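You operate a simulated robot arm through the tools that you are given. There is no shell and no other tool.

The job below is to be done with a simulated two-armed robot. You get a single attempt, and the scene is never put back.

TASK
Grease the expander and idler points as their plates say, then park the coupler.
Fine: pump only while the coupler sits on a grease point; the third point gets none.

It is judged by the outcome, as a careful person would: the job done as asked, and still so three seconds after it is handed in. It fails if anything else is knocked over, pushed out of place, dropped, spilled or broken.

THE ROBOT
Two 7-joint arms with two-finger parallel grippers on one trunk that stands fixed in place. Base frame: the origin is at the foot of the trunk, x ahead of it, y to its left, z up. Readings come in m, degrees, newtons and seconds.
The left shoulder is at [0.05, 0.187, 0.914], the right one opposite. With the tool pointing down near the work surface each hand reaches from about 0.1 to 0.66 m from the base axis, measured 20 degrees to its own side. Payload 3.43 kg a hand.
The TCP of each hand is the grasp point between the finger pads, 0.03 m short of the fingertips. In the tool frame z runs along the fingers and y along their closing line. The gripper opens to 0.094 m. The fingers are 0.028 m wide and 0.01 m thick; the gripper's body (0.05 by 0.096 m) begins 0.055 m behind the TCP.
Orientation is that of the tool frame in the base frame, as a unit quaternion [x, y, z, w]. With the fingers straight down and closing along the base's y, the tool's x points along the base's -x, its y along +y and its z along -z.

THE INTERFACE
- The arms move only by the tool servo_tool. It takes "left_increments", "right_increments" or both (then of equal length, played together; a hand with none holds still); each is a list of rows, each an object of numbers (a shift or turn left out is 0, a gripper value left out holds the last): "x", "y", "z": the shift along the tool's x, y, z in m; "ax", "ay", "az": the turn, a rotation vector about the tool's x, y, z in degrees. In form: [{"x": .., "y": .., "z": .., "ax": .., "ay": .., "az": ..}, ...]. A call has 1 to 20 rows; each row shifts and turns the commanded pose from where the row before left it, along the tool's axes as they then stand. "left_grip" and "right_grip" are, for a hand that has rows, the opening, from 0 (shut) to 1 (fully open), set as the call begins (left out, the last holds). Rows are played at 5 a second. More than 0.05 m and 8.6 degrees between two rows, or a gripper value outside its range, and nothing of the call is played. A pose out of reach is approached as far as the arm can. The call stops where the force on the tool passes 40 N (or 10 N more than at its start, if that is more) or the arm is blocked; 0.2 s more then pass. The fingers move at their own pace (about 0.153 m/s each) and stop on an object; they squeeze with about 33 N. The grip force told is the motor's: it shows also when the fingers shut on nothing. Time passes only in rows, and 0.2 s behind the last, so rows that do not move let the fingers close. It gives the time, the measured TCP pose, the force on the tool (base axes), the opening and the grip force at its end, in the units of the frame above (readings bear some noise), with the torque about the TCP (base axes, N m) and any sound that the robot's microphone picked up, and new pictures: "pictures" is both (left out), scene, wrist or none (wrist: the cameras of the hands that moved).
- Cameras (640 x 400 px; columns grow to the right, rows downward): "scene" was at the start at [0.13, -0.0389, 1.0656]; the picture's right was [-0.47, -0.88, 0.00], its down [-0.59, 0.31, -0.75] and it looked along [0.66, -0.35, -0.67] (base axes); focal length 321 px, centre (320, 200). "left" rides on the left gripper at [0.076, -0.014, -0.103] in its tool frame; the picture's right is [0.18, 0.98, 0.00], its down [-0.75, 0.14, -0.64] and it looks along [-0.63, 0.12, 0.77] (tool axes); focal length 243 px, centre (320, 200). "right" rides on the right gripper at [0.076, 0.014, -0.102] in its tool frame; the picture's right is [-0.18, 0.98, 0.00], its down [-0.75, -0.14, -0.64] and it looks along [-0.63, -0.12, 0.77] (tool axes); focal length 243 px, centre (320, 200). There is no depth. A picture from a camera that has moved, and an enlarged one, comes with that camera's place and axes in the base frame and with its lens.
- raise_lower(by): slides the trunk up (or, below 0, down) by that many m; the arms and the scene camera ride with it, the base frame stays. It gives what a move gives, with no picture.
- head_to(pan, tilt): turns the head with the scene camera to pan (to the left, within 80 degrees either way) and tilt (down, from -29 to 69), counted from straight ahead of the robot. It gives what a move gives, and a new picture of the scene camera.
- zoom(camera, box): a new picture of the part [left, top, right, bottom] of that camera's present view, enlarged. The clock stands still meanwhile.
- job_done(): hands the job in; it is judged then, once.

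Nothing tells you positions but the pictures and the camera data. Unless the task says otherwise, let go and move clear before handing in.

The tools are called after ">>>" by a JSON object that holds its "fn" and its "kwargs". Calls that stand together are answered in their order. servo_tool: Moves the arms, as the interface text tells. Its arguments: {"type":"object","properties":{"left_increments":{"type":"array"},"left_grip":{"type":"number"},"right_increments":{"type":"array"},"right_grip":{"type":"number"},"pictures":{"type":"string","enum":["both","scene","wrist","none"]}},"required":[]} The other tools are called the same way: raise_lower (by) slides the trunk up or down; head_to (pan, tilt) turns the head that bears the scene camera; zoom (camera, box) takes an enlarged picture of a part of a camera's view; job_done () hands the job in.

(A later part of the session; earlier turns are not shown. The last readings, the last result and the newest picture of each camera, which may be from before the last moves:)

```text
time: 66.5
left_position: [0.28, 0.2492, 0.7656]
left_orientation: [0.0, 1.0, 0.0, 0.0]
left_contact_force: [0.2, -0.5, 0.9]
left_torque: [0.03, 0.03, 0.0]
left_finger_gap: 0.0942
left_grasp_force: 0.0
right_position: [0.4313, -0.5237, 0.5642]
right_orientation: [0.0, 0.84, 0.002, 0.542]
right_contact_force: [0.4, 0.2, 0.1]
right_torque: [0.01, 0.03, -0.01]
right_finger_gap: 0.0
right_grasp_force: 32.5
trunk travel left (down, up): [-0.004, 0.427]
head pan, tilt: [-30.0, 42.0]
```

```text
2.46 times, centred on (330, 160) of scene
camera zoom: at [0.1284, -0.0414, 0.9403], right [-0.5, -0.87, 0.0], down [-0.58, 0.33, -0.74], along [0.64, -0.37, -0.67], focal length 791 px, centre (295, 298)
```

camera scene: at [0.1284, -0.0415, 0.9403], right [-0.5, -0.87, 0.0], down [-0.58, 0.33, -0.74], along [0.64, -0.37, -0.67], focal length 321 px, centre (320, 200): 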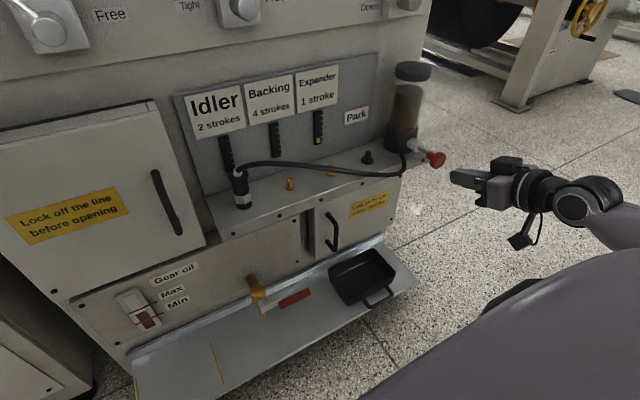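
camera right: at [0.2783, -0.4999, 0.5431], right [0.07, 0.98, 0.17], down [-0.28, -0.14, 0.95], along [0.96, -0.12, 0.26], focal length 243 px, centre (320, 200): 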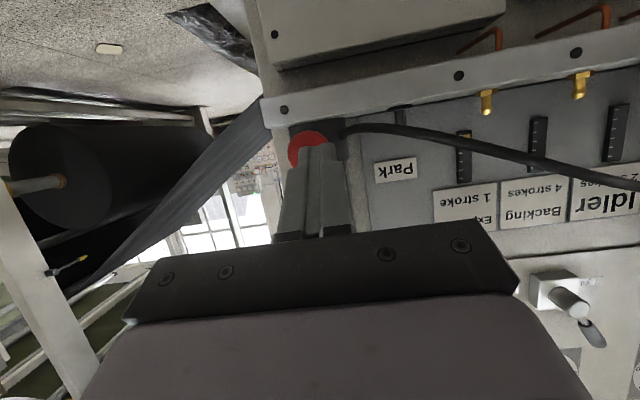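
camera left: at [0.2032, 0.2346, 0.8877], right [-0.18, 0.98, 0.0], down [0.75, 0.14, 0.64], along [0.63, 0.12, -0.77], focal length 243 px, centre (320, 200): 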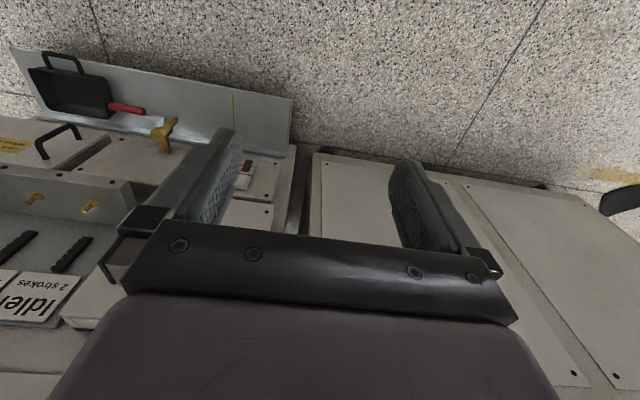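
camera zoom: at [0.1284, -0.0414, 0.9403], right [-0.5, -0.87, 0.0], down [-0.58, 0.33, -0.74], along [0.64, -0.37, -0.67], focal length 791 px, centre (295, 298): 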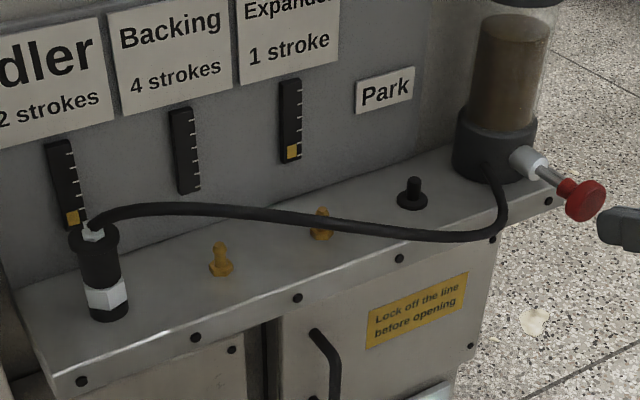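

The plunger is fully out and the idler gauge holds at one. Second and last idler stroke now.

>>> {"fn": "servo_tool", "kwargs": {"right_increments": [{"x": -0.0041, "z": 0.0091}, {"x": -0.0025, "z": 0.0055}, {"x": -0.002, "z": 0.0046}, {"x": -0.002, "z": 0.0046}, {"x": -0.0016, "z": 0.0037}, {"x": -0.0016, "z": 0.0037}, {"x": -0.0016, "z": 0.0037}], "pictures": "none"}}

>>> {"fn": "zoom", "kwargs": {"camera": "scene", "box": [200, 90, 460, 230]}}

```text
time: 68.1
left_position: [0.2781, 0.2507, 0.7668]
left_orientation: [0.0, 1.0, 0.0, 0.001]
left_contact_force: [-0.5, 0.3, 0.2]
left_torque: [0.0, -0.02, 0.0]
left_finger_gap: 0.0941
left_grasp_force: 0.0
right_position: [0.4652, -0.5244, 0.5629]
right_orientation: [0.001, 0.841, 0.002, 0.541]
right_contact_force: [-34.0, 1.2, 10.2]
right_torque: [0.01, -0.34, 0.07]
right_finger_gap: 0.0
right_grasp_force: 33.1
trunk travel left (down, up): [-0.004, 0.427]
head pan, tilt: [-30.0, 42.0]
heard: click
stopped in row 7 (right hand): the force on the tool passed its limit at 53 N (the readings are from after the stop); the commanded pose is now the measured one
```

```text
2.46 times, centred on (330, 160) of scene
camera zoom: at [0.1268, -0.0408, 0.9409], right [-0.5, -0.87, 0.0], down [-0.58, 0.33, -0.74], along [0.65, -0.37, -0.67], focal length 791 px, centre (295, 298)
```

zoom: 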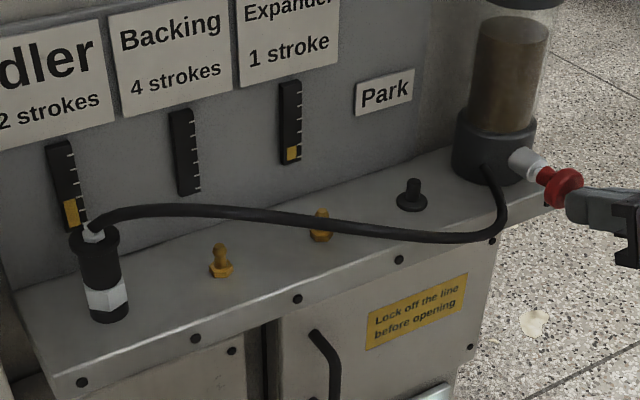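

The idler gauge now shows two strokes, so pumping is finished. I'll back off the knob and return to the idler to pick up the coupler.

>>> {"fn": "servo_tool", "kwargs": {"right_increments": [{"x": 0.0133, "z": -0.0297}, {"x": 0.0133, "z": -0.0297}, {"y": 0.0436}, {"y": 0.0436}, {"y": 0.0436}, {"y": 0.0436}, {"ax": -6.1, "az": -2.73}, {"ax": -6.1, "az": -2.73}, {"ax": -6.1, "az": -2.73}, {}], "right_grip": 0.6, "pictures": "none"}}

>>> {"fn": "zoom", "kwargs": {"camera": "scene", "box": [200, 90, 460, 230]}}

```text
time: 70.3
left_position: [0.2789, 0.2509, 0.7653]
left_orientation: [0.001, 1.0, 0.001, 0.0]
left_contact_force: [0.4, 0.0, 0.3]
left_torque: [0.02, 0.02, 0.01]
left_finger_gap: 0.094
left_grasp_force: 0.1
right_position: [0.4013, -0.3513, 0.5617]
right_orientation: [-0.146, 0.828, 0.098, 0.532]
right_contact_force: [-0.6, 0.3, -0.8]
right_torque: [0.01, 0.0, 0.0]
right_finger_gap: 0.0563
right_grasp_force: 0.0
trunk travel left (down, up): [-0.004, 0.427]
head pan, tilt: [-30.0, 42.0]
```

```text
2.46 times, centred on (330, 160) of scene
camera zoom: at [0.1284, -0.0414, 0.9403], right [-0.5, -0.87, 0.0], down [-0.58, 0.33, -0.74], along [0.64, -0.37, -0.67], focal length 791 px, centre (295, 298)
```

zoom: 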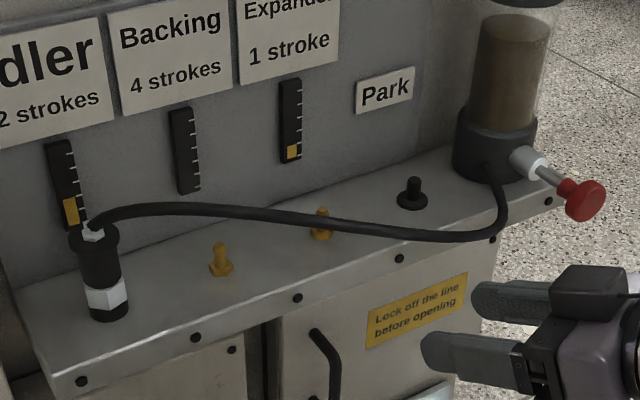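

>>> {"fn": "servo_tool", "kwargs": {"right_increments": [{"x": -0.01165, "y": 0.0338, "z": 0.02}, {"x": -0.01165, "y": 0.0338, "z": 0.02}, {"x": -0.01165, "y": 0.0338, "z": 0.02}, {"x": -0.01165, "y": 0.0338, "z": 0.02}, {}]}}

>>> {"fn": "zoom", "kwargs": {"camera": "right", "box": [160, 20, 480, 220]}}

```text
time: 71.5
left_position: [0.2795, 0.2502, 0.7657]
left_orientation: [0.0, 1.0, -0.001, 0.0]
left_contact_force: [-1.1, -0.3, 0.1]
left_torque: [0.03, 0.02, 0.0]
left_finger_gap: 0.094
left_grasp_force: 0.1
right_position: [0.4414, -0.1903, 0.5727]
right_orientation: [-0.145, 0.828, 0.098, 0.532]
right_contact_force: [0.9, 0.4, 0.3]
right_torque: [0.01, -0.02, -0.04]
right_finger_gap: 0.0563
right_grasp_force: 0.1
trunk travel left (down, up): [-0.004, 0.427]
head pan, tilt: [-30.0, 42.0]
camera scene: at [0.1284, -0.0414, 0.9403], right [-0.5, -0.87, 0.0], down [-0.58, 0.33, -0.74], along [0.64, -0.37, -0.67], focal length 321 px, centre (320, 200)
camera right: at [0.3203, -0.2215, 0.5461], right [-0.27, 0.95, 0.17], down [-0.2, -0.23, 0.95], along [0.94, 0.22, 0.26], focal length 243 px, centre (320, 200)
```

scene: 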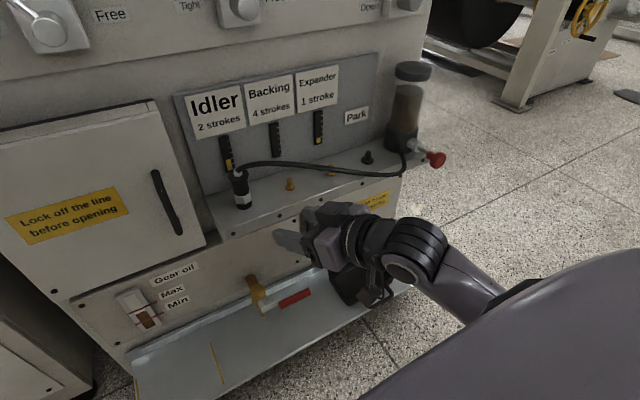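
right: 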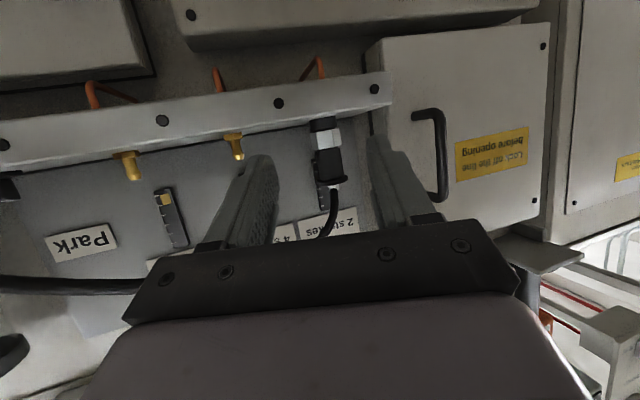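

```text
2.00 times, centred on (320, 120) of right
camera zoom: at [0.3203, -0.2215, 0.5461], right [-0.27, 0.95, 0.17], down [-0.2, -0.23, 0.95], along [0.94, 0.22, 0.26], focal length 485 px, centre (320, 360)
```

zoom: 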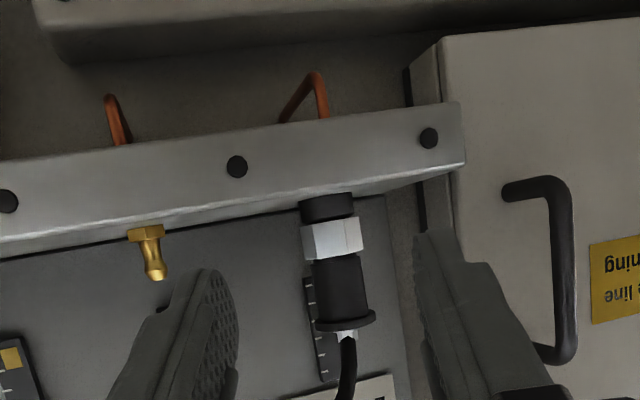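

>>> {"fn": "servo_tool", "kwargs": {"right_increments": [{"x": -0.0099, "y": -0.0027, "z": 0.0219}, {"x": -0.0099, "z": 0.0219}, {"x": -0.0099, "z": 0.0219}, {"x": -0.0099, "z": 0.0219}, {"x": -0.0099, "z": 0.0219}, {}], "pictures": "wrist"}}

```text
time: 72.9
left_position: [0.2807, 0.25, 0.7649]
left_orientation: [0.0, 1.0, 0.0, 0.0]
left_contact_force: [-0.2, -0.1, -0.5]
left_torque: [0.01, 0.0, 0.02]
left_finger_gap: 0.0942
left_grasp_force: 0.0
right_position: [0.5561, -0.1533, 0.5721]
right_orientation: [-0.145, 0.828, 0.099, 0.532]
right_contact_force: [0.3, 0.4, -0.6]
right_torque: [0.01, -0.01, -0.01]
right_finger_gap: 0.0563
right_grasp_force: 0.0
trunk travel left (down, up): [-0.004, 0.427]
head pan, tilt: [-30.0, 42.0]
camera right: at [0.4335, -0.1838, 0.5455], right [-0.27, 0.95, 0.17], down [-0.2, -0.23, 0.95], along [0.94, 0.22, 0.26], focal length 243 px, centre (320, 200)
```

right: 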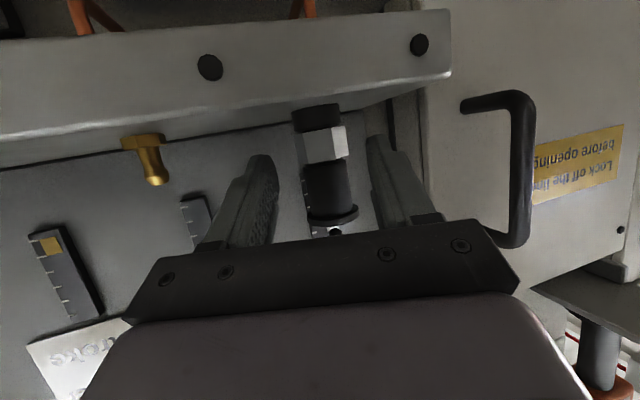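

>>> {"fn": "servo_tool", "kwargs": {"right_increments": [{"x": -0.0045, "y": 0.0025, "z": 0.009}, {"x": -0.0045, "z": 0.009}, {}], "pictures": "wrist"}}

```text
time: 73.7
left_position: [0.2802, 0.2507, 0.7647]
left_orientation: [-0.001, 1.0, 0.0, 0.0]
left_contact_force: [-0.4, -0.1, -0.3]
left_torque: [-0.03, -0.02, -0.01]
left_finger_gap: 0.0943
left_grasp_force: 0.0
right_position: [0.5748, -0.1442, 0.5737]
right_orientation: [-0.146, 0.828, 0.098, 0.532]
right_contact_force: [0.0, 0.3, -0.3]
right_torque: [-0.03, -0.01, 0.02]
right_finger_gap: 0.0565
right_grasp_force: 0.0
trunk travel left (down, up): [-0.004, 0.427]
head pan, tilt: [-30.0, 42.0]
camera right: at [0.4516, -0.1745, 0.5464], right [-0.27, 0.95, 0.18], down [-0.2, -0.23, 0.95], along [0.94, 0.22, 0.26], focal length 243 px, centre (320, 200)
```

right: 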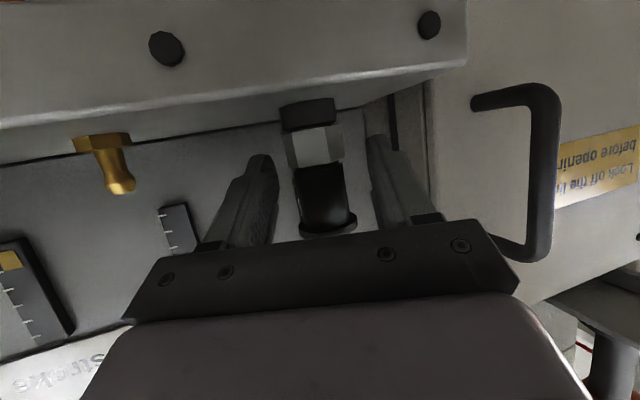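

Aligned as before; closing on the coupler and lifting it off the idler.

>>> {"fn": "servo_tool", "kwargs": {"right_increments": [{}, {}, {}], "right_grip": 0.0, "pictures": "none"}}

>>> {"fn": "servo_tool", "kwargs": {"right_increments": [{"x": -0.01, "z": -0.0046}, {"x": -0.01, "z": -0.0046}, {"x": -0.01, "z": -0.0046}, {"x": -0.01, "z": -0.0046}, {"x": -0.01, "z": -0.0046}, {}]}}

>>> {"fn": "zoom", "kwargs": {"camera": "scene", "box": [200, 90, 460, 230]}}

```text
time: 74.5
left_position: [0.2796, 0.2513, 0.7653]
left_orientation: [0.0, 1.0, 0.0, 0.0]
left_contact_force: [0.5, 0.1, -0.3]
left_torque: [-0.02, -0.01, -0.02]
left_finger_gap: 0.094
left_grasp_force: 0.1
right_position: [0.5746, -0.1438, 0.5733]
right_orientation: [-0.146, 0.828, 0.098, 0.532]
right_contact_force: [0.6, -1.4, 0.8]
right_torque: [-0.02, -0.07, 0.0]
right_finger_gap: 0.0289
right_grasp_force: 33.5
trunk travel left (down, up): [-0.004, 0.427]
head pan, tilt: [-30.0, 42.0]
```

```text
time: 75.9
left_position: [0.2791, 0.2508, 0.7658]
left_orientation: [0.0, 1.0, 0.001, 0.0]
left_contact_force: [-0.5, -0.4, 0.0]
left_torque: [0.01, 0.0, -0.02]
left_finger_gap: 0.094
left_grasp_force: 0.1
right_position: [0.5744, -0.144, 0.6287]
right_orientation: [-0.145, 0.828, 0.098, 0.532]
right_contact_force: [0.4, 0.4, -0.7]
right_torque: [0.04, 0.04, 0.0]
right_finger_gap: 0.0287
right_grasp_force: 33.4
trunk travel left (down, up): [-0.004, 0.427]
head pan, tilt: [-30.0, 42.0]
camera scene: at [0.1285, -0.0415, 0.9403], right [-0.5, -0.87, 0.0], down [-0.58, 0.33, -0.74], along [0.64, -0.37, -0.67], focal length 321 px, centre (320, 200)
camera right: at [0.4512, -0.1745, 0.6014], right [-0.27, 0.95, 0.18], down [-0.2, -0.23, 0.95], along [0.94, 0.22, 0.26], focal length 243 px, centre (320, 200)
```

scene: 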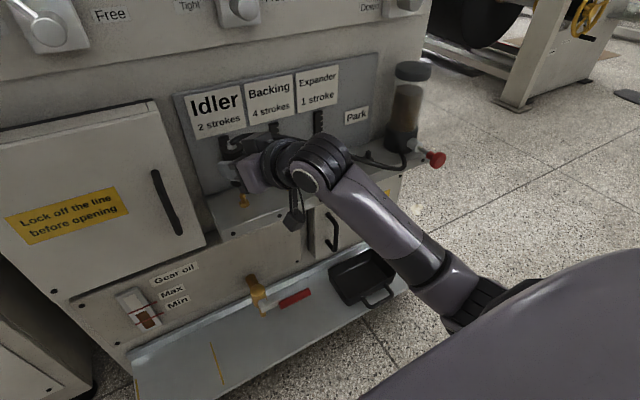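
right: 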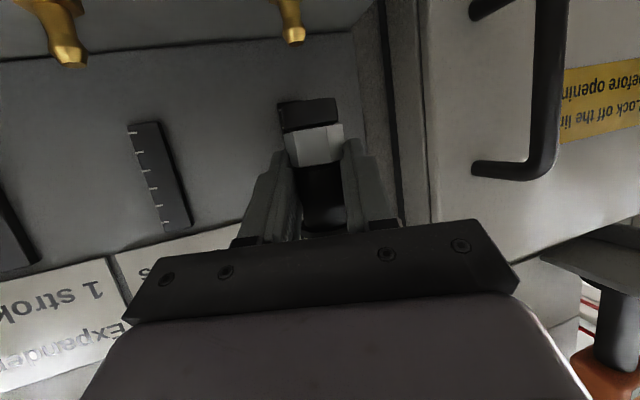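

```text
2.46 times, centred on (330, 160) of scene
camera zoom: at [0.1285, -0.0415, 0.9403], right [-0.5, -0.87, 0.0], down [-0.58, 0.33, -0.74], along [0.64, -0.37, -0.67], focal length 791 px, centre (295, 298)
```

zoom: 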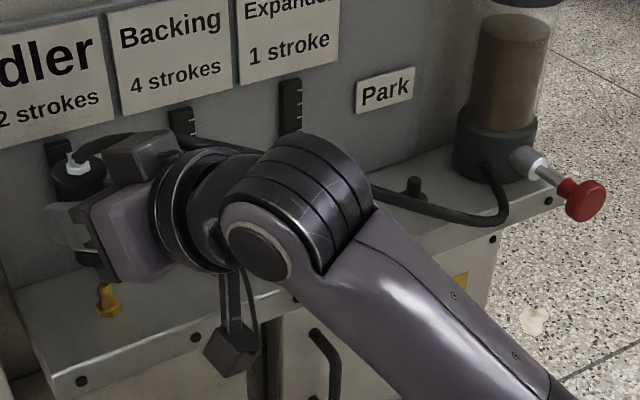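

>>> {"fn": "servo_tool", "kwargs": {"right_increments": [{"x": 0.0096, "y": 0.0085, "z": -0.0214}, {"x": 0.0047, "y": -0.0313, "z": -0.0104}, {"x": 0.0047, "y": -0.0313, "z": -0.0104}, {"x": 0.0047, "y": -0.0313, "z": -0.0104}, {"ax": 6.05, "az": 2.8}, {"ax": 6.05, "az": 2.8}, {"ax": 6.05, "az": 2.8}, {"y": -0.0433}, {"y": -0.0433}, {}]}}

>>> {"fn": "zoom", "kwargs": {"camera": "scene", "box": [200, 90, 460, 230]}}

```text
time: 78.1
left_position: [0.2803, 0.2502, 0.7643]
left_orientation: [0.0, 1.0, 0.0, -0.001]
left_contact_force: [0.3, 0.3, 0.4]
left_torque: [0.02, 0.03, 0.02]
left_finger_gap: 0.0939
left_grasp_force: 0.0
right_position: [0.5489, -0.3304, 0.6265]
right_orientation: [0.002, 0.842, 0.005, 0.539]
right_contact_force: [0.0, -0.1, -1.9]
right_torque: [-0.02, 0.03, -0.01]
right_finger_gap: 0.0286
right_grasp_force: 33.0
trunk travel left (down, up): [-0.004, 0.427]
head pan, tilt: [-30.0, 42.0]
camera scene: at [0.1285, -0.0415, 0.9403], right [-0.5, -0.87, 0.0], down [-0.58, 0.33, -0.74], along [0.64, -0.37, -0.67], focal length 321 px, centre (320, 200)
camera right: at [0.4241, -0.3181, 0.6006], right [0.07, 0.98, 0.18], down [-0.27, -0.15, 0.95], along [0.96, -0.12, 0.25], focal length 243 px, centre (320, 200)
```

scene: 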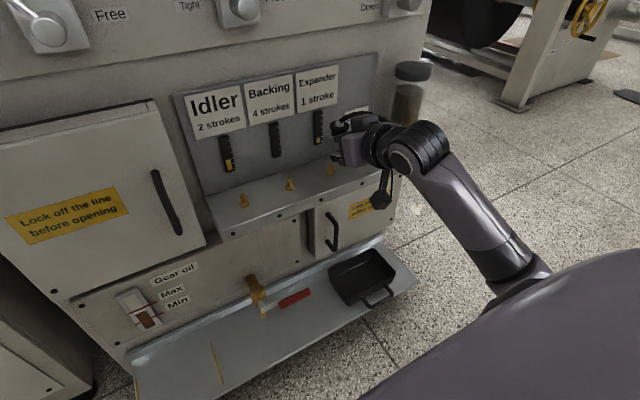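
right: 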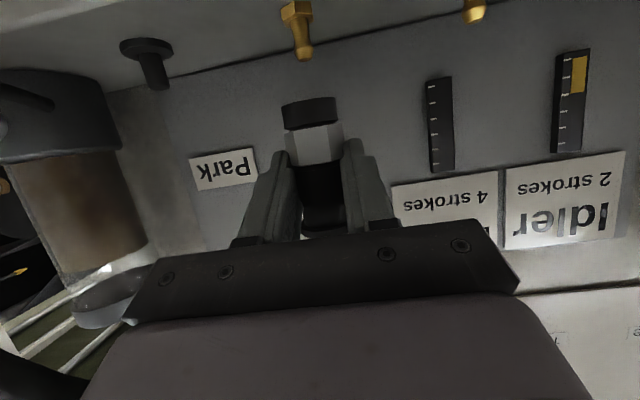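

```text
2.46 times, centred on (330, 160) of scene
camera zoom: at [0.1285, -0.0415, 0.9403], right [-0.5, -0.87, 0.0], down [-0.58, 0.33, -0.74], along [0.64, -0.37, -0.67], focal length 791 px, centre (295, 298)
```

zoom: 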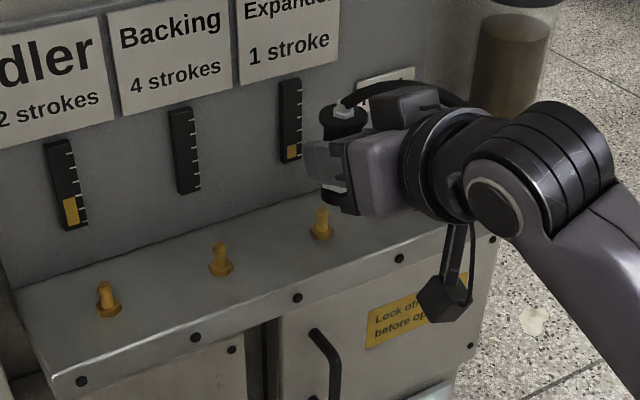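

Gauges read idler 2, backing 0, expander 1. Now I'll swing the hand back to the original park approach angle and move above the park stud.

>>> {"fn": "servo_tool", "kwargs": {"right_increments": [{"ax": 6.8, "az": 3.15}, {"ax": 6.8, "az": 3.15}, {"ax": 6.8, "az": 3.15}, {"ax": 6.8, "az": 3.15}, {"x": -0.0101, "y": -0.032, "z": 0.022}, {"x": -0.0101, "y": -0.032, "z": 0.022}, {}]}}

>>> {"fn": "zoom", "kwargs": {"camera": "right", "box": [200, 0, 440, 150]}}

>>> {"fn": "zoom", "kwargs": {"camera": "scene", "box": [310, 90, 450, 200]}}

```text
time: 79.7
left_position: [0.2799, 0.2506, 0.7647]
left_orientation: [-0.001, 1.0, 0.0, 0.0]
left_contact_force: [0.3, 0.0, -0.5]
left_torque: [-0.04, -0.01, 0.01]
left_finger_gap: 0.0937
left_grasp_force: 0.1
right_position: [0.5589, -0.4118, 0.6272]
right_orientation: [0.22, 0.814, -0.134, 0.521]
right_contact_force: [0.8, 0.5, -1.5]
right_torque: [0.02, 0.01, 0.03]
right_finger_gap: 0.0285
right_grasp_force: 32.9
trunk travel left (down, up): [-0.004, 0.427]
head pan, tilt: [-30.0, 42.0]
camera scene: at [0.1285, -0.0415, 0.9403], right [-0.5, -0.87, 0.0], down [-0.58, 0.33, -0.74], along [0.64, -0.37, -0.67], focal length 321 px, centre (320, 200)
camera right: at [0.4576, -0.3374, 0.6009], right [0.56, 0.81, 0.18], down [-0.3, 0.0, 0.95], along [0.77, -0.58, 0.25], focal length 243 px, centre (320, 200)
```

scene: 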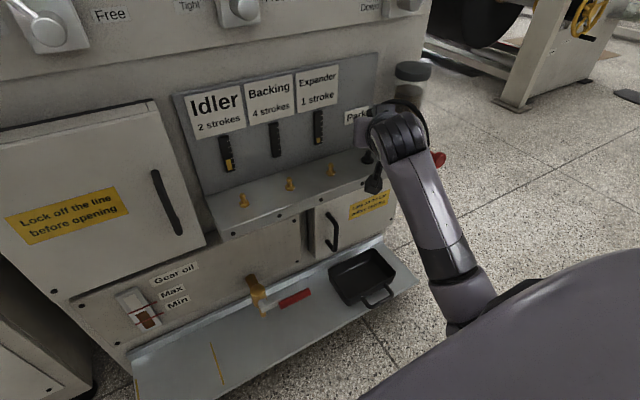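
right: 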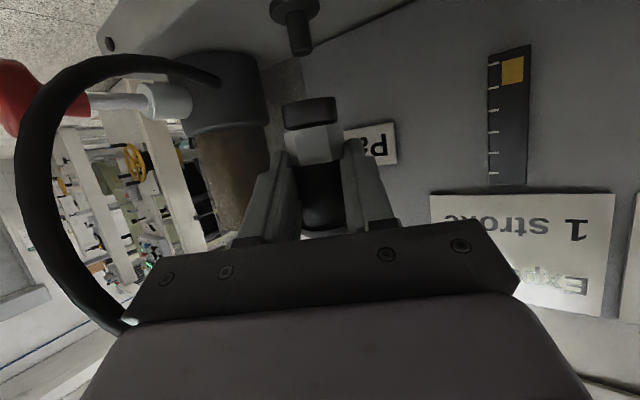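

```text
2.67 times, centred on (320, 75) of right
camera zoom: at [0.4576, -0.3374, 0.6009], right [0.56, 0.81, 0.18], down [-0.3, 0.0, 0.95], along [0.77, -0.58, 0.25], focal length 647 px, centre (320, 533)
```

zoom: 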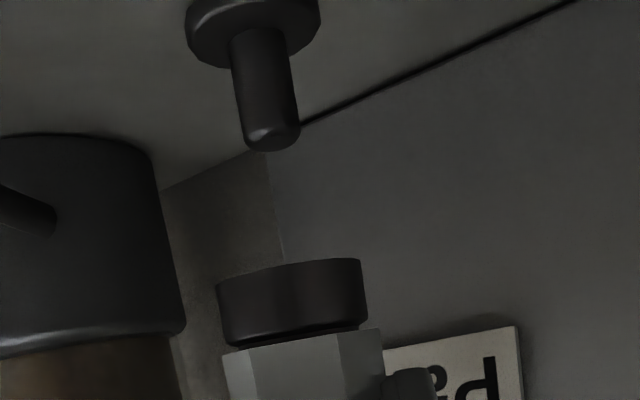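

```text
3.64 times, centred on (380, 145) of scene
camera zoom: at [0.1285, -0.0415, 0.9403], right [-0.5, -0.87, 0.0], down [-0.58, 0.33, -0.74], along [0.64, -0.37, -0.67], focal length 1168 px, centre (102, 400)
```

zoom: 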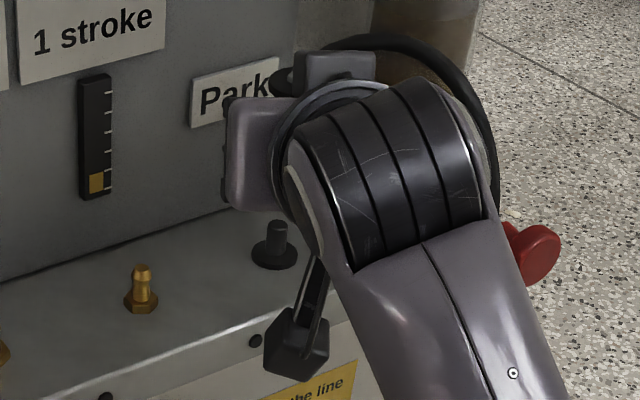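

>>> {"fn": "servo_tool", "kwargs": {"right_increments": [{"x": -0.0042, "y": -0.0005, "z": 0.0092}, {"x": -0.0042, "y": -0.0005, "z": 0.0091}, {}], "pictures": "none"}}

>>> {"fn": "zoom", "kwargs": {"camera": "right", "box": [200, 0, 440, 150]}}

>>> {"fn": "zoom", "kwargs": {"camera": "scene", "box": [330, 90, 410, 170]}}

```text
time: 80.5
left_position: [0.2802, 0.2495, 0.7658]
left_orientation: [0.0, 1.0, 0.0, 0.001]
left_contact_force: [0.1, 0.4, -0.5]
left_torque: [0.0, 0.01, 0.0]
left_finger_gap: 0.094
left_grasp_force: 0.1
right_position: [0.5757, -0.4224, 0.6269]
right_orientation: [0.219, 0.814, -0.134, 0.52]
right_contact_force: [0.6, 0.2, -1.9]
right_torque: [0.02, 0.06, -0.02]
right_finger_gap: 0.0285
right_grasp_force: 32.9
trunk travel left (down, up): [-0.004, 0.427]
head pan, tilt: [-30.0, 42.0]
```

```text
2.67 times, centred on (320, 75) of right
camera zoom: at [0.4746, -0.3481, 0.6005], right [0.56, 0.81, 0.18], down [-0.3, 0.0, 0.95], along [0.77, -0.58, 0.25], focal length 647 px, centre (320, 533)
```

zoom: 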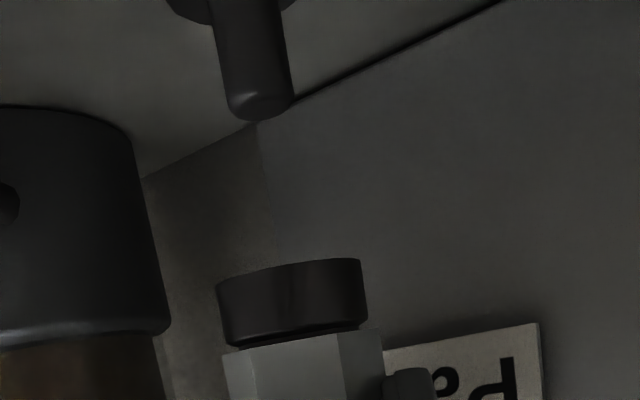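

```text
5.00 times, centred on (370, 130) of scene
camera zoom: at [0.1285, -0.0415, 0.9403], right [-0.5, -0.87, 0.0], down [-0.58, 0.33, -0.74], along [0.64, -0.37, -0.67], focal length 1606 px, centre (70, 550)
```

zoom: 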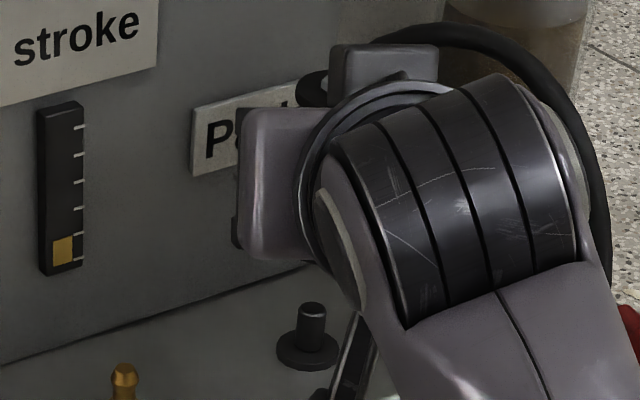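

Both views put the coupler over the park stud. Descending in steps.

>>> {"fn": "servo_tool", "kwargs": {"right_increments": [{"x": 0.0064, "z": 0.0029}, {"x": 0.0064, "z": 0.0029}, {"x": 0.0064, "z": 0.0029}, {}], "pictures": "none"}}

>>> {"fn": "zoom", "kwargs": {"camera": "right", "box": [200, 0, 440, 150]}}

```text
time: 81.5
left_position: [0.28, 0.2508, 0.7649]
left_orientation: [0.0, 1.0, 0.0, 0.001]
left_contact_force: [0.0, 1.3, 0.6]
left_torque: [-0.01, 0.02, -0.02]
left_finger_gap: 0.0938
left_grasp_force: 0.0
right_position: [0.5759, -0.4213, 0.6045]
right_orientation: [0.219, 0.814, -0.133, 0.52]
right_contact_force: [-0.1, -0.6, -0.9]
right_torque: [0.01, -0.01, 0.0]
right_finger_gap: 0.0283
right_grasp_force: 32.8
trunk travel left (down, up): [-0.004, 0.427]
head pan, tilt: [-30.0, 42.0]
```

```text
2.67 times, centred on (320, 75) of right
camera zoom: at [0.4746, -0.3477, 0.579], right [0.56, 0.81, 0.18], down [-0.3, 0.0, 0.95], along [0.77, -0.58, 0.25], focal length 647 px, centre (320, 533)
```

zoom: 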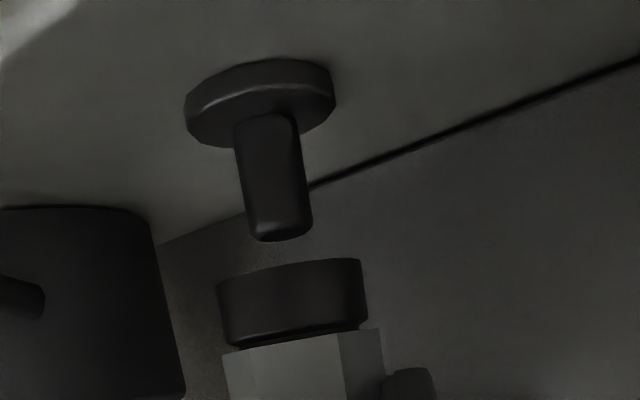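

>>> {"fn": "servo_tool", "kwargs": {"right_increments": [{"x": 0.0054, "z": 0.0025}, {"x": 0.0054, "z": 0.0025}, {}], "pictures": "none"}}

>>> {"fn": "zoom", "kwargs": {"camera": "right", "box": [200, 0, 440, 150]}}

```text
time: 82.3
left_position: [0.2796, 0.2504, 0.7648]
left_orientation: [0.001, 1.0, 0.0, 0.001]
left_contact_force: [-0.9, 0.2, -0.6]
left_torque: [0.01, 0.01, 0.0]
left_finger_gap: 0.0941
left_grasp_force: 0.0
right_position: [0.576, -0.4212, 0.5964]
right_orientation: [0.22, 0.813, -0.135, 0.522]
right_contact_force: [-11.4, 4.3, 9.8]
right_torque: [0.2, 0.43, -0.02]
right_finger_gap: 0.0285
right_grasp_force: 33.2
trunk travel left (down, up): [-0.004, 0.427]
head pan, tilt: [-30.0, 42.0]
```

```text
2.67 times, centred on (320, 75) of right
camera zoom: at [0.4745, -0.3473, 0.5692], right [0.55, 0.81, 0.18], down [-0.31, 0.0, 0.95], along [0.77, -0.58, 0.25], focal length 647 px, centre (320, 533)
```

zoom: 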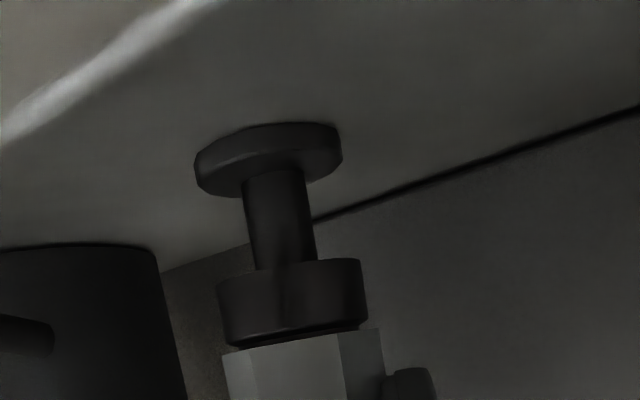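

The coupler caught the stud edge, with the force pushing it back toward the robot. I'll lift slightly, ease back 2 mm and retry.

>>> {"fn": "servo_tool", "kwargs": {"right_increments": [{"x": -0.0054, "z": -0.0025}, {"x": 0.0008, "z": -0.0019}, {}], "pictures": "none"}}

>>> {"fn": "servo_tool", "kwargs": {"right_increments": [{"x": 0.0036, "z": 0.0017}, {"x": 0.0027, "z": 0.0012}, {}], "pictures": "none"}}

```text
time: 83.1
left_position: [0.2811, 0.2507, 0.7654]
left_orientation: [0.0, 1.0, 0.0, 0.0]
left_contact_force: [0.5, 0.8, -0.5]
left_torque: [0.01, 0.01, 0.02]
left_finger_gap: 0.094
left_grasp_force: 0.0
right_position: [0.5747, -0.4194, 0.598]
right_orientation: [0.219, 0.814, -0.134, 0.52]
right_contact_force: [0.1, -0.4, -2.6]
right_torque: [-0.02, 0.01, 0.01]
right_finger_gap: 0.0285
right_grasp_force: 32.8
trunk travel left (down, up): [-0.004, 0.427]
head pan, tilt: [-30.0, 42.0]
```

```text
time: 83.9
left_position: [0.2799, 0.2504, 0.7655]
left_orientation: [0.0, 1.0, 0.0, 0.0]
left_contact_force: [-0.5, 0.6, -0.3]
left_torque: [0.0, 0.01, 0.0]
left_finger_gap: 0.0941
left_grasp_force: 0.1
right_position: [0.5747, -0.4208, 0.5924]
right_orientation: [0.22, 0.814, -0.134, 0.52]
right_contact_force: [-0.1, 0.1, -2.7]
right_torque: [0.02, 0.0, 0.01]
right_finger_gap: 0.0282
right_grasp_force: 33.5
trunk travel left (down, up): [-0.004, 0.427]
head pan, tilt: [-30.0, 42.0]
```

>>> {"fn": "servo_tool", "kwargs": {"right_increments": [{"x": 0.0036, "z": 0.0017}, {"x": 0.0027, "z": 0.0012}, {}], "pictures": "none"}}

>>> {"fn": "zoom", "kwargs": {"camera": "right", "box": [200, 0, 440, 150]}}

```text
time: 84.7
left_position: [0.2798, 0.2499, 0.7654]
left_orientation: [0.0, 1.0, 0.0, 0.0]
left_contact_force: [0.6, 0.1, -0.7]
left_torque: [0.01, -0.01, 0.0]
left_finger_gap: 0.094
left_grasp_force: 0.0
right_position: [0.5747, -0.4204, 0.5854]
right_orientation: [0.22, 0.814, -0.135, 0.52]
right_contact_force: [-1.5, -0.8, -1.4]
right_torque: [0.0, -0.03, 0.01]
right_finger_gap: 0.0285
right_grasp_force: 33.0
trunk travel left (down, up): [-0.004, 0.427]
head pan, tilt: [-30.0, 42.0]
```

```text
2.67 times, centred on (320, 75) of right
camera zoom: at [0.4729, -0.3466, 0.5591], right [0.56, 0.81, 0.18], down [-0.3, 0.0, 0.95], along [0.77, -0.58, 0.25], focal length 647 px, centre (320, 533)
```

zoom: 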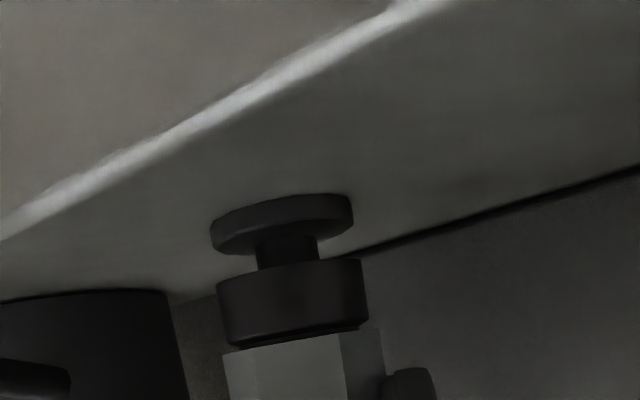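

>>> {"fn": "servo_tool", "kwargs": {"right_increments": [{"x": 0.0027, "z": 0.0013}, {"x": 0.0018, "z": 0.0008}, {}], "pictures": "none"}}

>>> {"fn": "servo_tool", "kwargs": {"right_increments": [{"x": 0.0014, "z": 0.0006}, {"x": 0.0014, "z": 0.0006}, {}], "pictures": "none"}}

>>> {"fn": "zoom", "kwargs": {"camera": "right", "box": [200, 0, 440, 150]}}

```text
time: 85.5
left_position: [0.2797, 0.2514, 0.7659]
left_orientation: [0.0, 1.0, 0.0, 0.0]
left_contact_force: [0.4, -0.8, -0.6]
left_torque: [-0.03, 0.02, -0.04]
left_finger_gap: 0.0944
left_grasp_force: 0.1
right_position: [0.5749, -0.4209, 0.5801]
right_orientation: [0.22, 0.814, -0.134, 0.52]
right_contact_force: [0.3, 0.1, -1.1]
right_torque: [0.02, 0.04, 0.02]
right_finger_gap: 0.0285
right_grasp_force: 33.1
trunk travel left (down, up): [-0.004, 0.427]
head pan, tilt: [-30.0, 42.0]
```

```text
time: 86.3
left_position: [0.2808, 0.2505, 0.766]
left_orientation: [0.0, 1.0, 0.0, -0.001]
left_contact_force: [-0.1, -0.1, 0.7]
left_torque: [-0.02, 0.0, 0.0]
left_finger_gap: 0.0941
left_grasp_force: 0.1
right_position: [0.5732, -0.4206, 0.5756]
right_orientation: [0.22, 0.814, -0.134, 0.52]
right_contact_force: [0.2, 0.1, -0.8]
right_torque: [0.02, 0.01, 0.01]
right_finger_gap: 0.0283
right_grasp_force: 33.3
trunk travel left (down, up): [-0.004, 0.427]
head pan, tilt: [-30.0, 42.0]
```

```text
2.67 times, centred on (320, 75) of right
camera zoom: at [0.4729, -0.3464, 0.5509], right [0.56, 0.81, 0.18], down [-0.3, 0.0, 0.95], along [0.77, -0.58, 0.25], focal length 647 px, centre (320, 533)
```

zoom: 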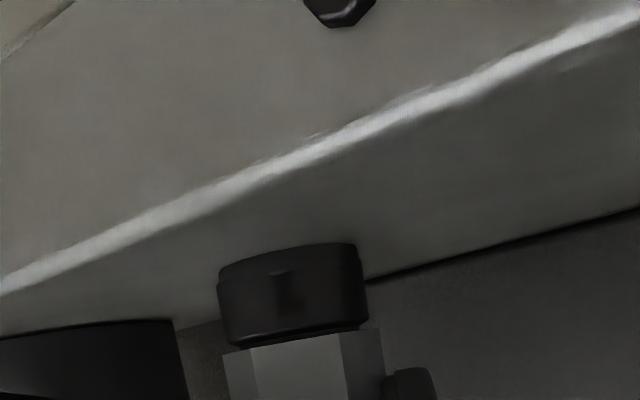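

>>> {"fn": "servo_tool", "kwargs": {"right_increments": [{"x": 0.0014, "z": 0.0006}, {"x": 0.0014, "z": 0.0006}, {}], "pictures": "none"}}

>>> {"fn": "zoom", "kwargs": {"camera": "right", "box": [200, 0, 440, 150]}}

```text
time: 87.1
left_position: [0.2808, 0.2499, 0.7652]
left_orientation: [-0.001, 1.0, 0.0, 0.0]
left_contact_force: [-0.4, -0.4, -0.4]
left_torque: [0.01, -0.04, 0.0]
left_finger_gap: 0.0938
left_grasp_force: 0.1
right_position: [0.5748, -0.4195, 0.5757]
right_orientation: [0.22, 0.814, -0.135, 0.521]
right_contact_force: [1.0, -0.5, -0.6]
right_torque: [0.0, -0.04, 0.01]
right_finger_gap: 0.0287
right_grasp_force: 32.9
trunk travel left (down, up): [-0.004, 0.427]
head pan, tilt: [-30.0, 42.0]
```

```text
2.67 times, centred on (320, 75) of right
camera zoom: at [0.4731, -0.346, 0.5483], right [0.56, 0.81, 0.18], down [-0.3, 0.0, 0.95], along [0.77, -0.58, 0.25], focal length 647 px, centre (320, 533)
```

zoom: 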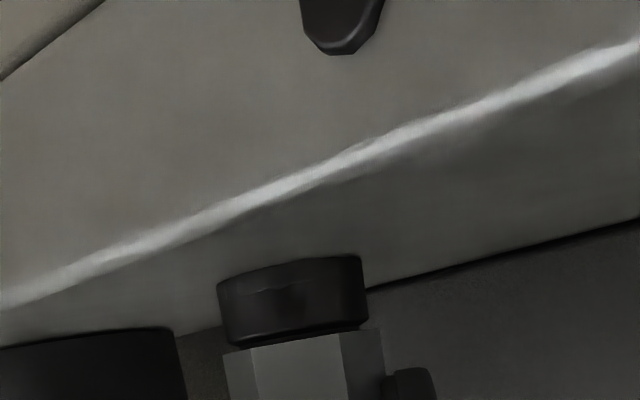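

>>> {"fn": "servo_tool", "kwargs": {"right_increments": [{"x": 0.0014, "z": 0.0006}, {"x": 0.0014, "z": 0.0006}, {}], "pictures": "none"}}

>>> {"fn": "zoom", "kwargs": {"camera": "right", "box": [200, 0, 440, 150]}}

```text
time: 87.9
left_position: [0.2792, 0.2499, 0.7653]
left_orientation: [0.001, 1.0, -0.001, 0.0]
left_contact_force: [0.2, -0.9, 0.2]
left_torque: [-0.04, -0.02, 0.02]
left_finger_gap: 0.0942
left_grasp_force: 0.0
right_position: [0.5745, -0.4202, 0.5741]
right_orientation: [0.219, 0.813, -0.135, 0.523]
right_contact_force: [-0.1, -0.6, 10.9]
right_torque: [-0.25, -0.07, -0.03]
right_finger_gap: 0.0285
right_grasp_force: 32.9
trunk travel left (down, up): [-0.004, 0.427]
head pan, tilt: [-30.0, 42.0]
```

```text
2.67 times, centred on (320, 75) of right
camera zoom: at [0.4732, -0.346, 0.5475], right [0.55, 0.81, 0.18], down [-0.31, 0.0, 0.95], along [0.77, -0.58, 0.25], focal length 647 px, centre (320, 533)
```

zoom: 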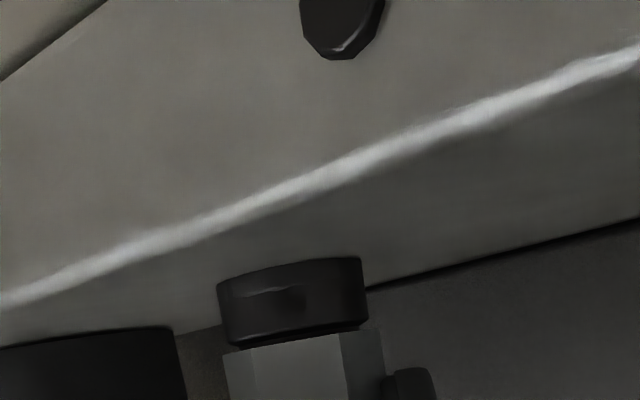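

Seated on the park stud at the original height with 11 N contact. I'll unload, release and back straight out.

>>> {"fn": "servo_tool", "kwargs": {"right_increments": [{"x": -0.0014, "z": -0.0006}, {}], "pictures": "none"}}

>>> {"fn": "servo_tool", "kwargs": {"right_increments": [{}, {}, {}], "right_grip": 0.6}}

>>> {"fn": "zoom", "kwargs": {"camera": "scene", "box": [310, 80, 450, 190]}}

```text
time: 88.5
left_position: [0.2787, 0.2507, 0.7661]
left_orientation: [0.001, 1.0, 0.0, 0.0]
left_contact_force: [-0.9, 0.3, 0.4]
left_torque: [-0.04, 0.0, 0.01]
left_finger_gap: 0.0941
left_grasp_force: 0.1
right_position: [0.5751, -0.4208, 0.5744]
right_orientation: [0.219, 0.814, -0.134, 0.521]
right_contact_force: [2.7, -1.4, 10.6]
right_torque: [-0.3, -0.26, 0.1]
right_finger_gap: 0.0287
right_grasp_force: 32.7
trunk travel left (down, up): [-0.004, 0.427]
head pan, tilt: [-30.0, 42.0]
```

```text
time: 89.3
left_position: [0.2803, 0.2512, 0.7653]
left_orientation: [0.0, 1.0, 0.001, 0.0]
left_contact_force: [-0.3, 0.1, 0.2]
left_torque: [-0.01, 0.0, -0.02]
left_finger_gap: 0.0938
left_grasp_force: 0.0
right_position: [0.5753, -0.4189, 0.5716]
right_orientation: [0.219, 0.815, -0.133, 0.52]
right_contact_force: [0.2, -1.0, -0.5]
right_torque: [0.03, -0.01, 0.01]
right_finger_gap: 0.0564
right_grasp_force: 0.0
trunk travel left (down, up): [-0.004, 0.427]
head pan, tilt: [-30.0, 42.0]
camera scene: at [0.1284, -0.0414, 0.9403], right [-0.5, -0.87, 0.0], down [-0.58, 0.33, -0.74], along [0.64, -0.37, -0.67], focal length 321 px, centre (320, 200)
camera right: at [0.473, -0.3459, 0.5465], right [0.56, 0.81, 0.18], down [-0.3, 0.0, 0.95], along [0.77, -0.58, 0.25], focal length 243 px, centre (320, 200)
```

scene: 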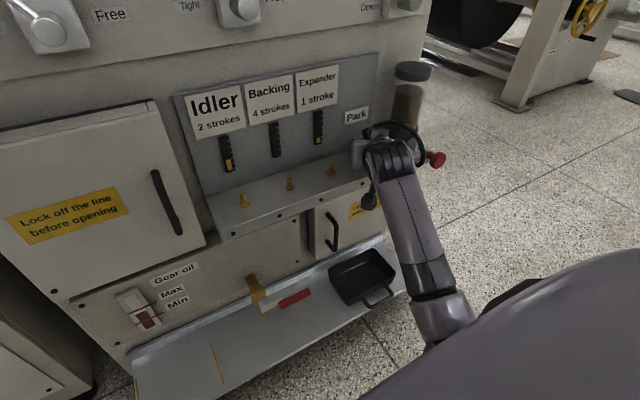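
right: 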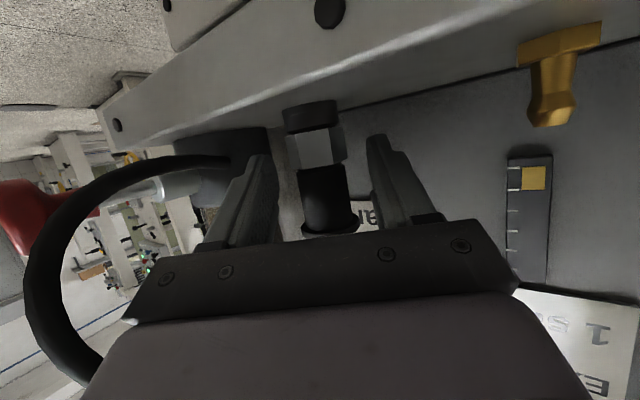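

```text
3.64 times, centred on (380, 135) of scene
camera zoom: at [0.1284, -0.0414, 0.9403], right [-0.5, -0.87, 0.0], down [-0.58, 0.33, -0.74], along [0.64, -0.37, -0.67], focal length 1168 px, centre (102, 436)
```

zoom: 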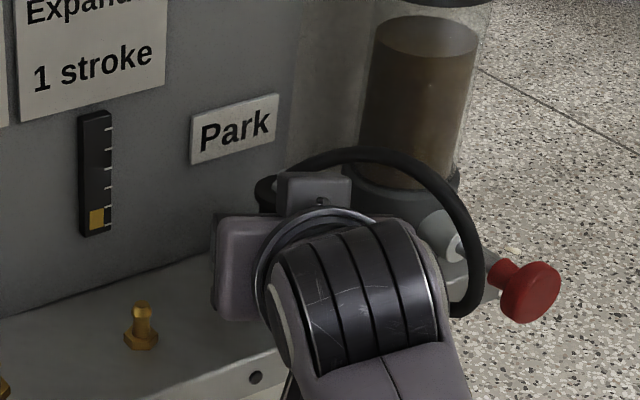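

>>> {"fn": "servo_tool", "kwargs": {"right_increments": [{"x": 0.0084, "z": -0.0181}, {"x": 0.0084, "z": -0.0181}, {"x": 0.0084, "z": -0.0181}, {"x": 0.0084, "z": -0.0181}, {}]}}

>>> {"fn": "zoom", "kwargs": {"camera": "scene", "box": [310, 80, 450, 190]}}

>>> {"fn": "zoom", "kwargs": {"camera": "right", "box": [160, 20, 480, 220]}}

```text
time: 90.7
left_position: [0.2801, 0.2506, 0.7642]
left_orientation: [0.0, 1.0, 0.002, -0.001]
left_contact_force: [-0.3, -1.1, 0.0]
left_torque: [0.0, 0.02, -0.02]
left_finger_gap: 0.0941
left_grasp_force: 0.0
right_position: [0.5066, -0.4121, 0.5987]
right_orientation: [0.198, 0.796, -0.184, 0.541]
right_contact_force: [-0.3, 0.0, -0.9]
right_torque: [0.0, -0.03, 0.01]
right_finger_gap: 0.0563
right_grasp_force: 0.0
trunk travel left (down, up): [-0.004, 0.427]
head pan, tilt: [-30.0, 42.0]
stopped in row 5 (right hand): the arm was blocked; the commanded pose is now the measured one
camera scene: at [0.1285, -0.0419, 0.9391], right [-0.5, -0.87, 0.0], down [-0.58, 0.34, -0.74], along [0.64, -0.37, -0.67], focal length 321 px, centre (320, 200)
camera right: at [0.4068, -0.3411, 0.5623], right [0.57, 0.82, 0.09], down [-0.32, 0.12, 0.94], along [0.76, -0.56, 0.33], focal length 243 px, centre (320, 200)
```

scene: 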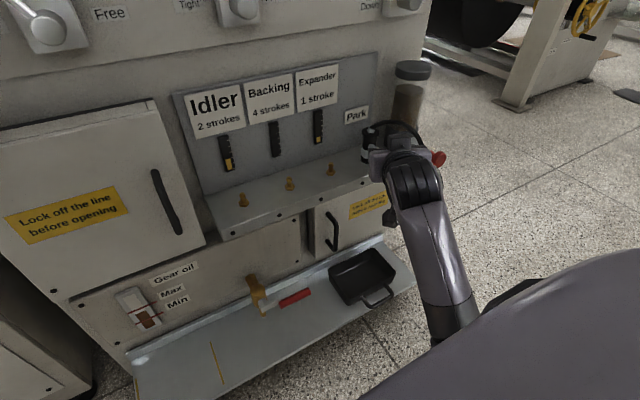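
right: 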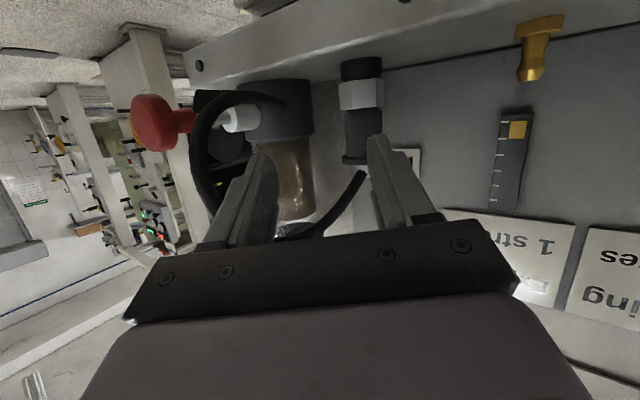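

```text
3.64 times, centred on (380, 135) of scene
camera zoom: at [0.1285, -0.0419, 0.9391], right [-0.5, -0.87, 0.0], down [-0.58, 0.34, -0.74], along [0.64, -0.37, -0.67], focal length 1168 px, centre (102, 436)
```

zoom: 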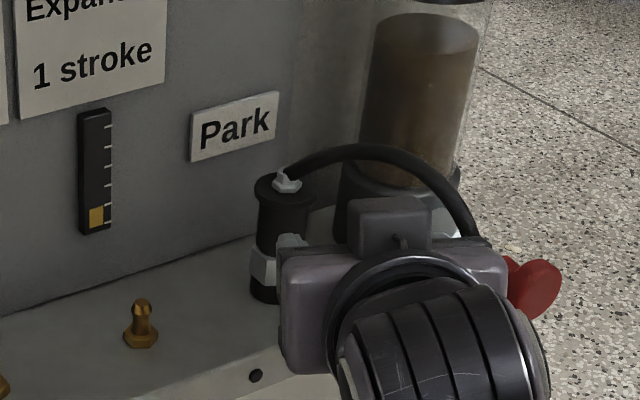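

```text
2.00 times, centred on (320, 120) of right
camera zoom: at [0.4068, -0.3411, 0.5623], right [0.57, 0.82, 0.09], down [-0.32, 0.12, 0.94], along [0.76, -0.56, 0.33], focal length 485 px, centre (320, 360)
```

zoom: 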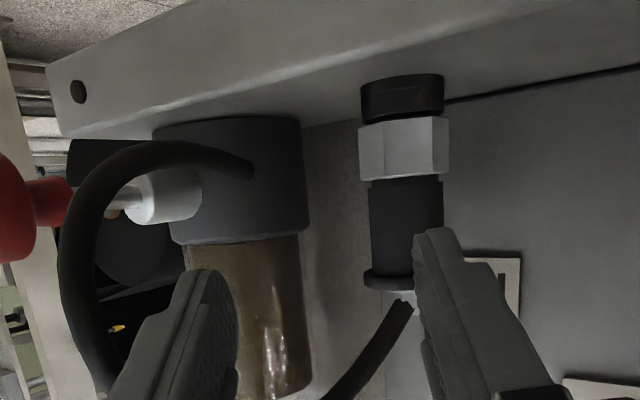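

The coupler is back on the park stud, standing free. The arm brushed its own trunk while withdrawing, so I'll sweep the fingertips left, away from the coupler and hose, while squaring up the hand.

>>> {"fn": "servo_tool", "kwargs": {"right_increments": [{"y": 0.015, "ax": -3.1, "ay": 4.6, "az": 4.2}, {"x": 0.0042, "y": 0.0173, "z": -0.006, "ax": -6.8, "az": -3.15}, {"x": 0.0032, "y": 0.0185, "z": -0.0045, "ax": -6.8, "az": -3.15}, {"x": 0.0022, "y": 0.0193, "z": -0.0035, "ax": -6.8, "az": -3.15}, {"x": 0.0011, "y": 0.0198, "z": -0.0024, "ax": -6.8, "az": -3.15}, {}]}}

>>> {"fn": "zoom", "kwargs": {"camera": "scene", "box": [290, 80, 450, 200]}}

```text
time: 92.1
left_position: [0.2803, 0.2516, 0.7651]
left_orientation: [-0.001, 1.0, 0.0, 0.0]
left_contact_force: [0.4, 0.0, 0.0]
left_torque: [0.0, -0.02, 0.03]
left_finger_gap: 0.094
left_grasp_force: 0.1
right_position: [0.5191, -0.3215, 0.5971]
right_orientation: [0.003, 0.843, 0.006, 0.538]
right_contact_force: [0.6, 0.7, 0.5]
right_torque: [0.01, -0.05, -0.01]
right_finger_gap: 0.0564
right_grasp_force: 0.1
trunk travel left (down, up): [-0.004, 0.427]
head pan, tilt: [-30.0, 42.0]
camera scene: at [0.1284, -0.0414, 0.9403], right [-0.5, -0.87, 0.0], down [-0.58, 0.33, -0.74], along [0.64, -0.37, -0.67], focal length 321 px, centre (320, 200)
camera right: at [0.394, -0.3081, 0.5704], right [0.07, 0.98, 0.18], down [-0.27, -0.16, 0.95], along [0.96, -0.12, 0.25], focal length 243 px, centre (320, 200)
```

scene: 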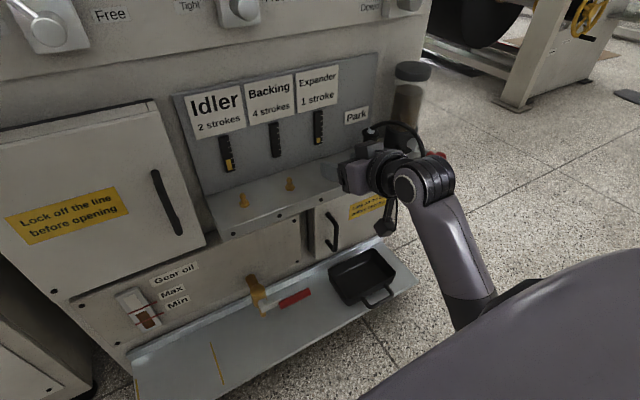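
right: 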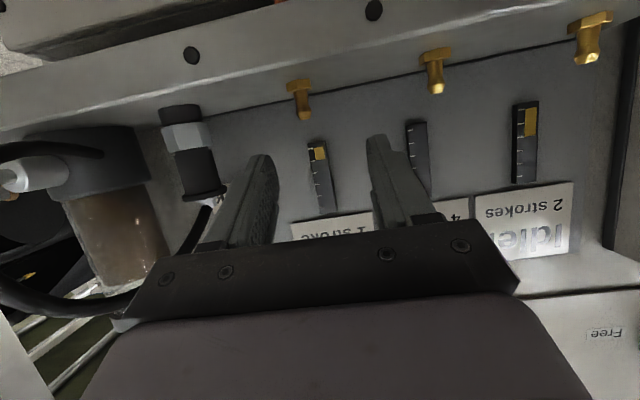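

```text
3.33 times, centred on (370, 140) of scene
camera zoom: at [0.1284, -0.0414, 0.9403], right [-0.5, -0.87, 0.0], down [-0.58, 0.33, -0.74], along [0.64, -0.37, -0.67], focal length 1071 px, centre (153, 400)
```

zoom: 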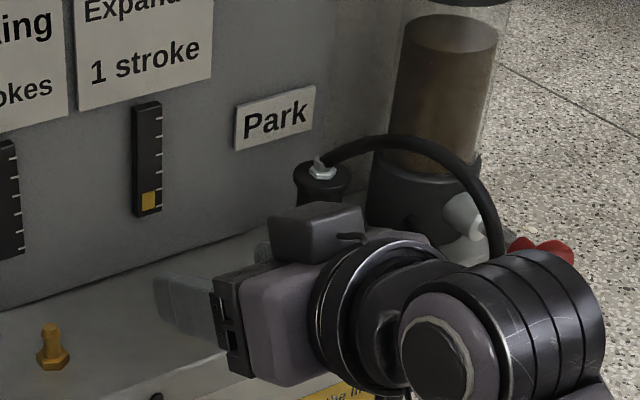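

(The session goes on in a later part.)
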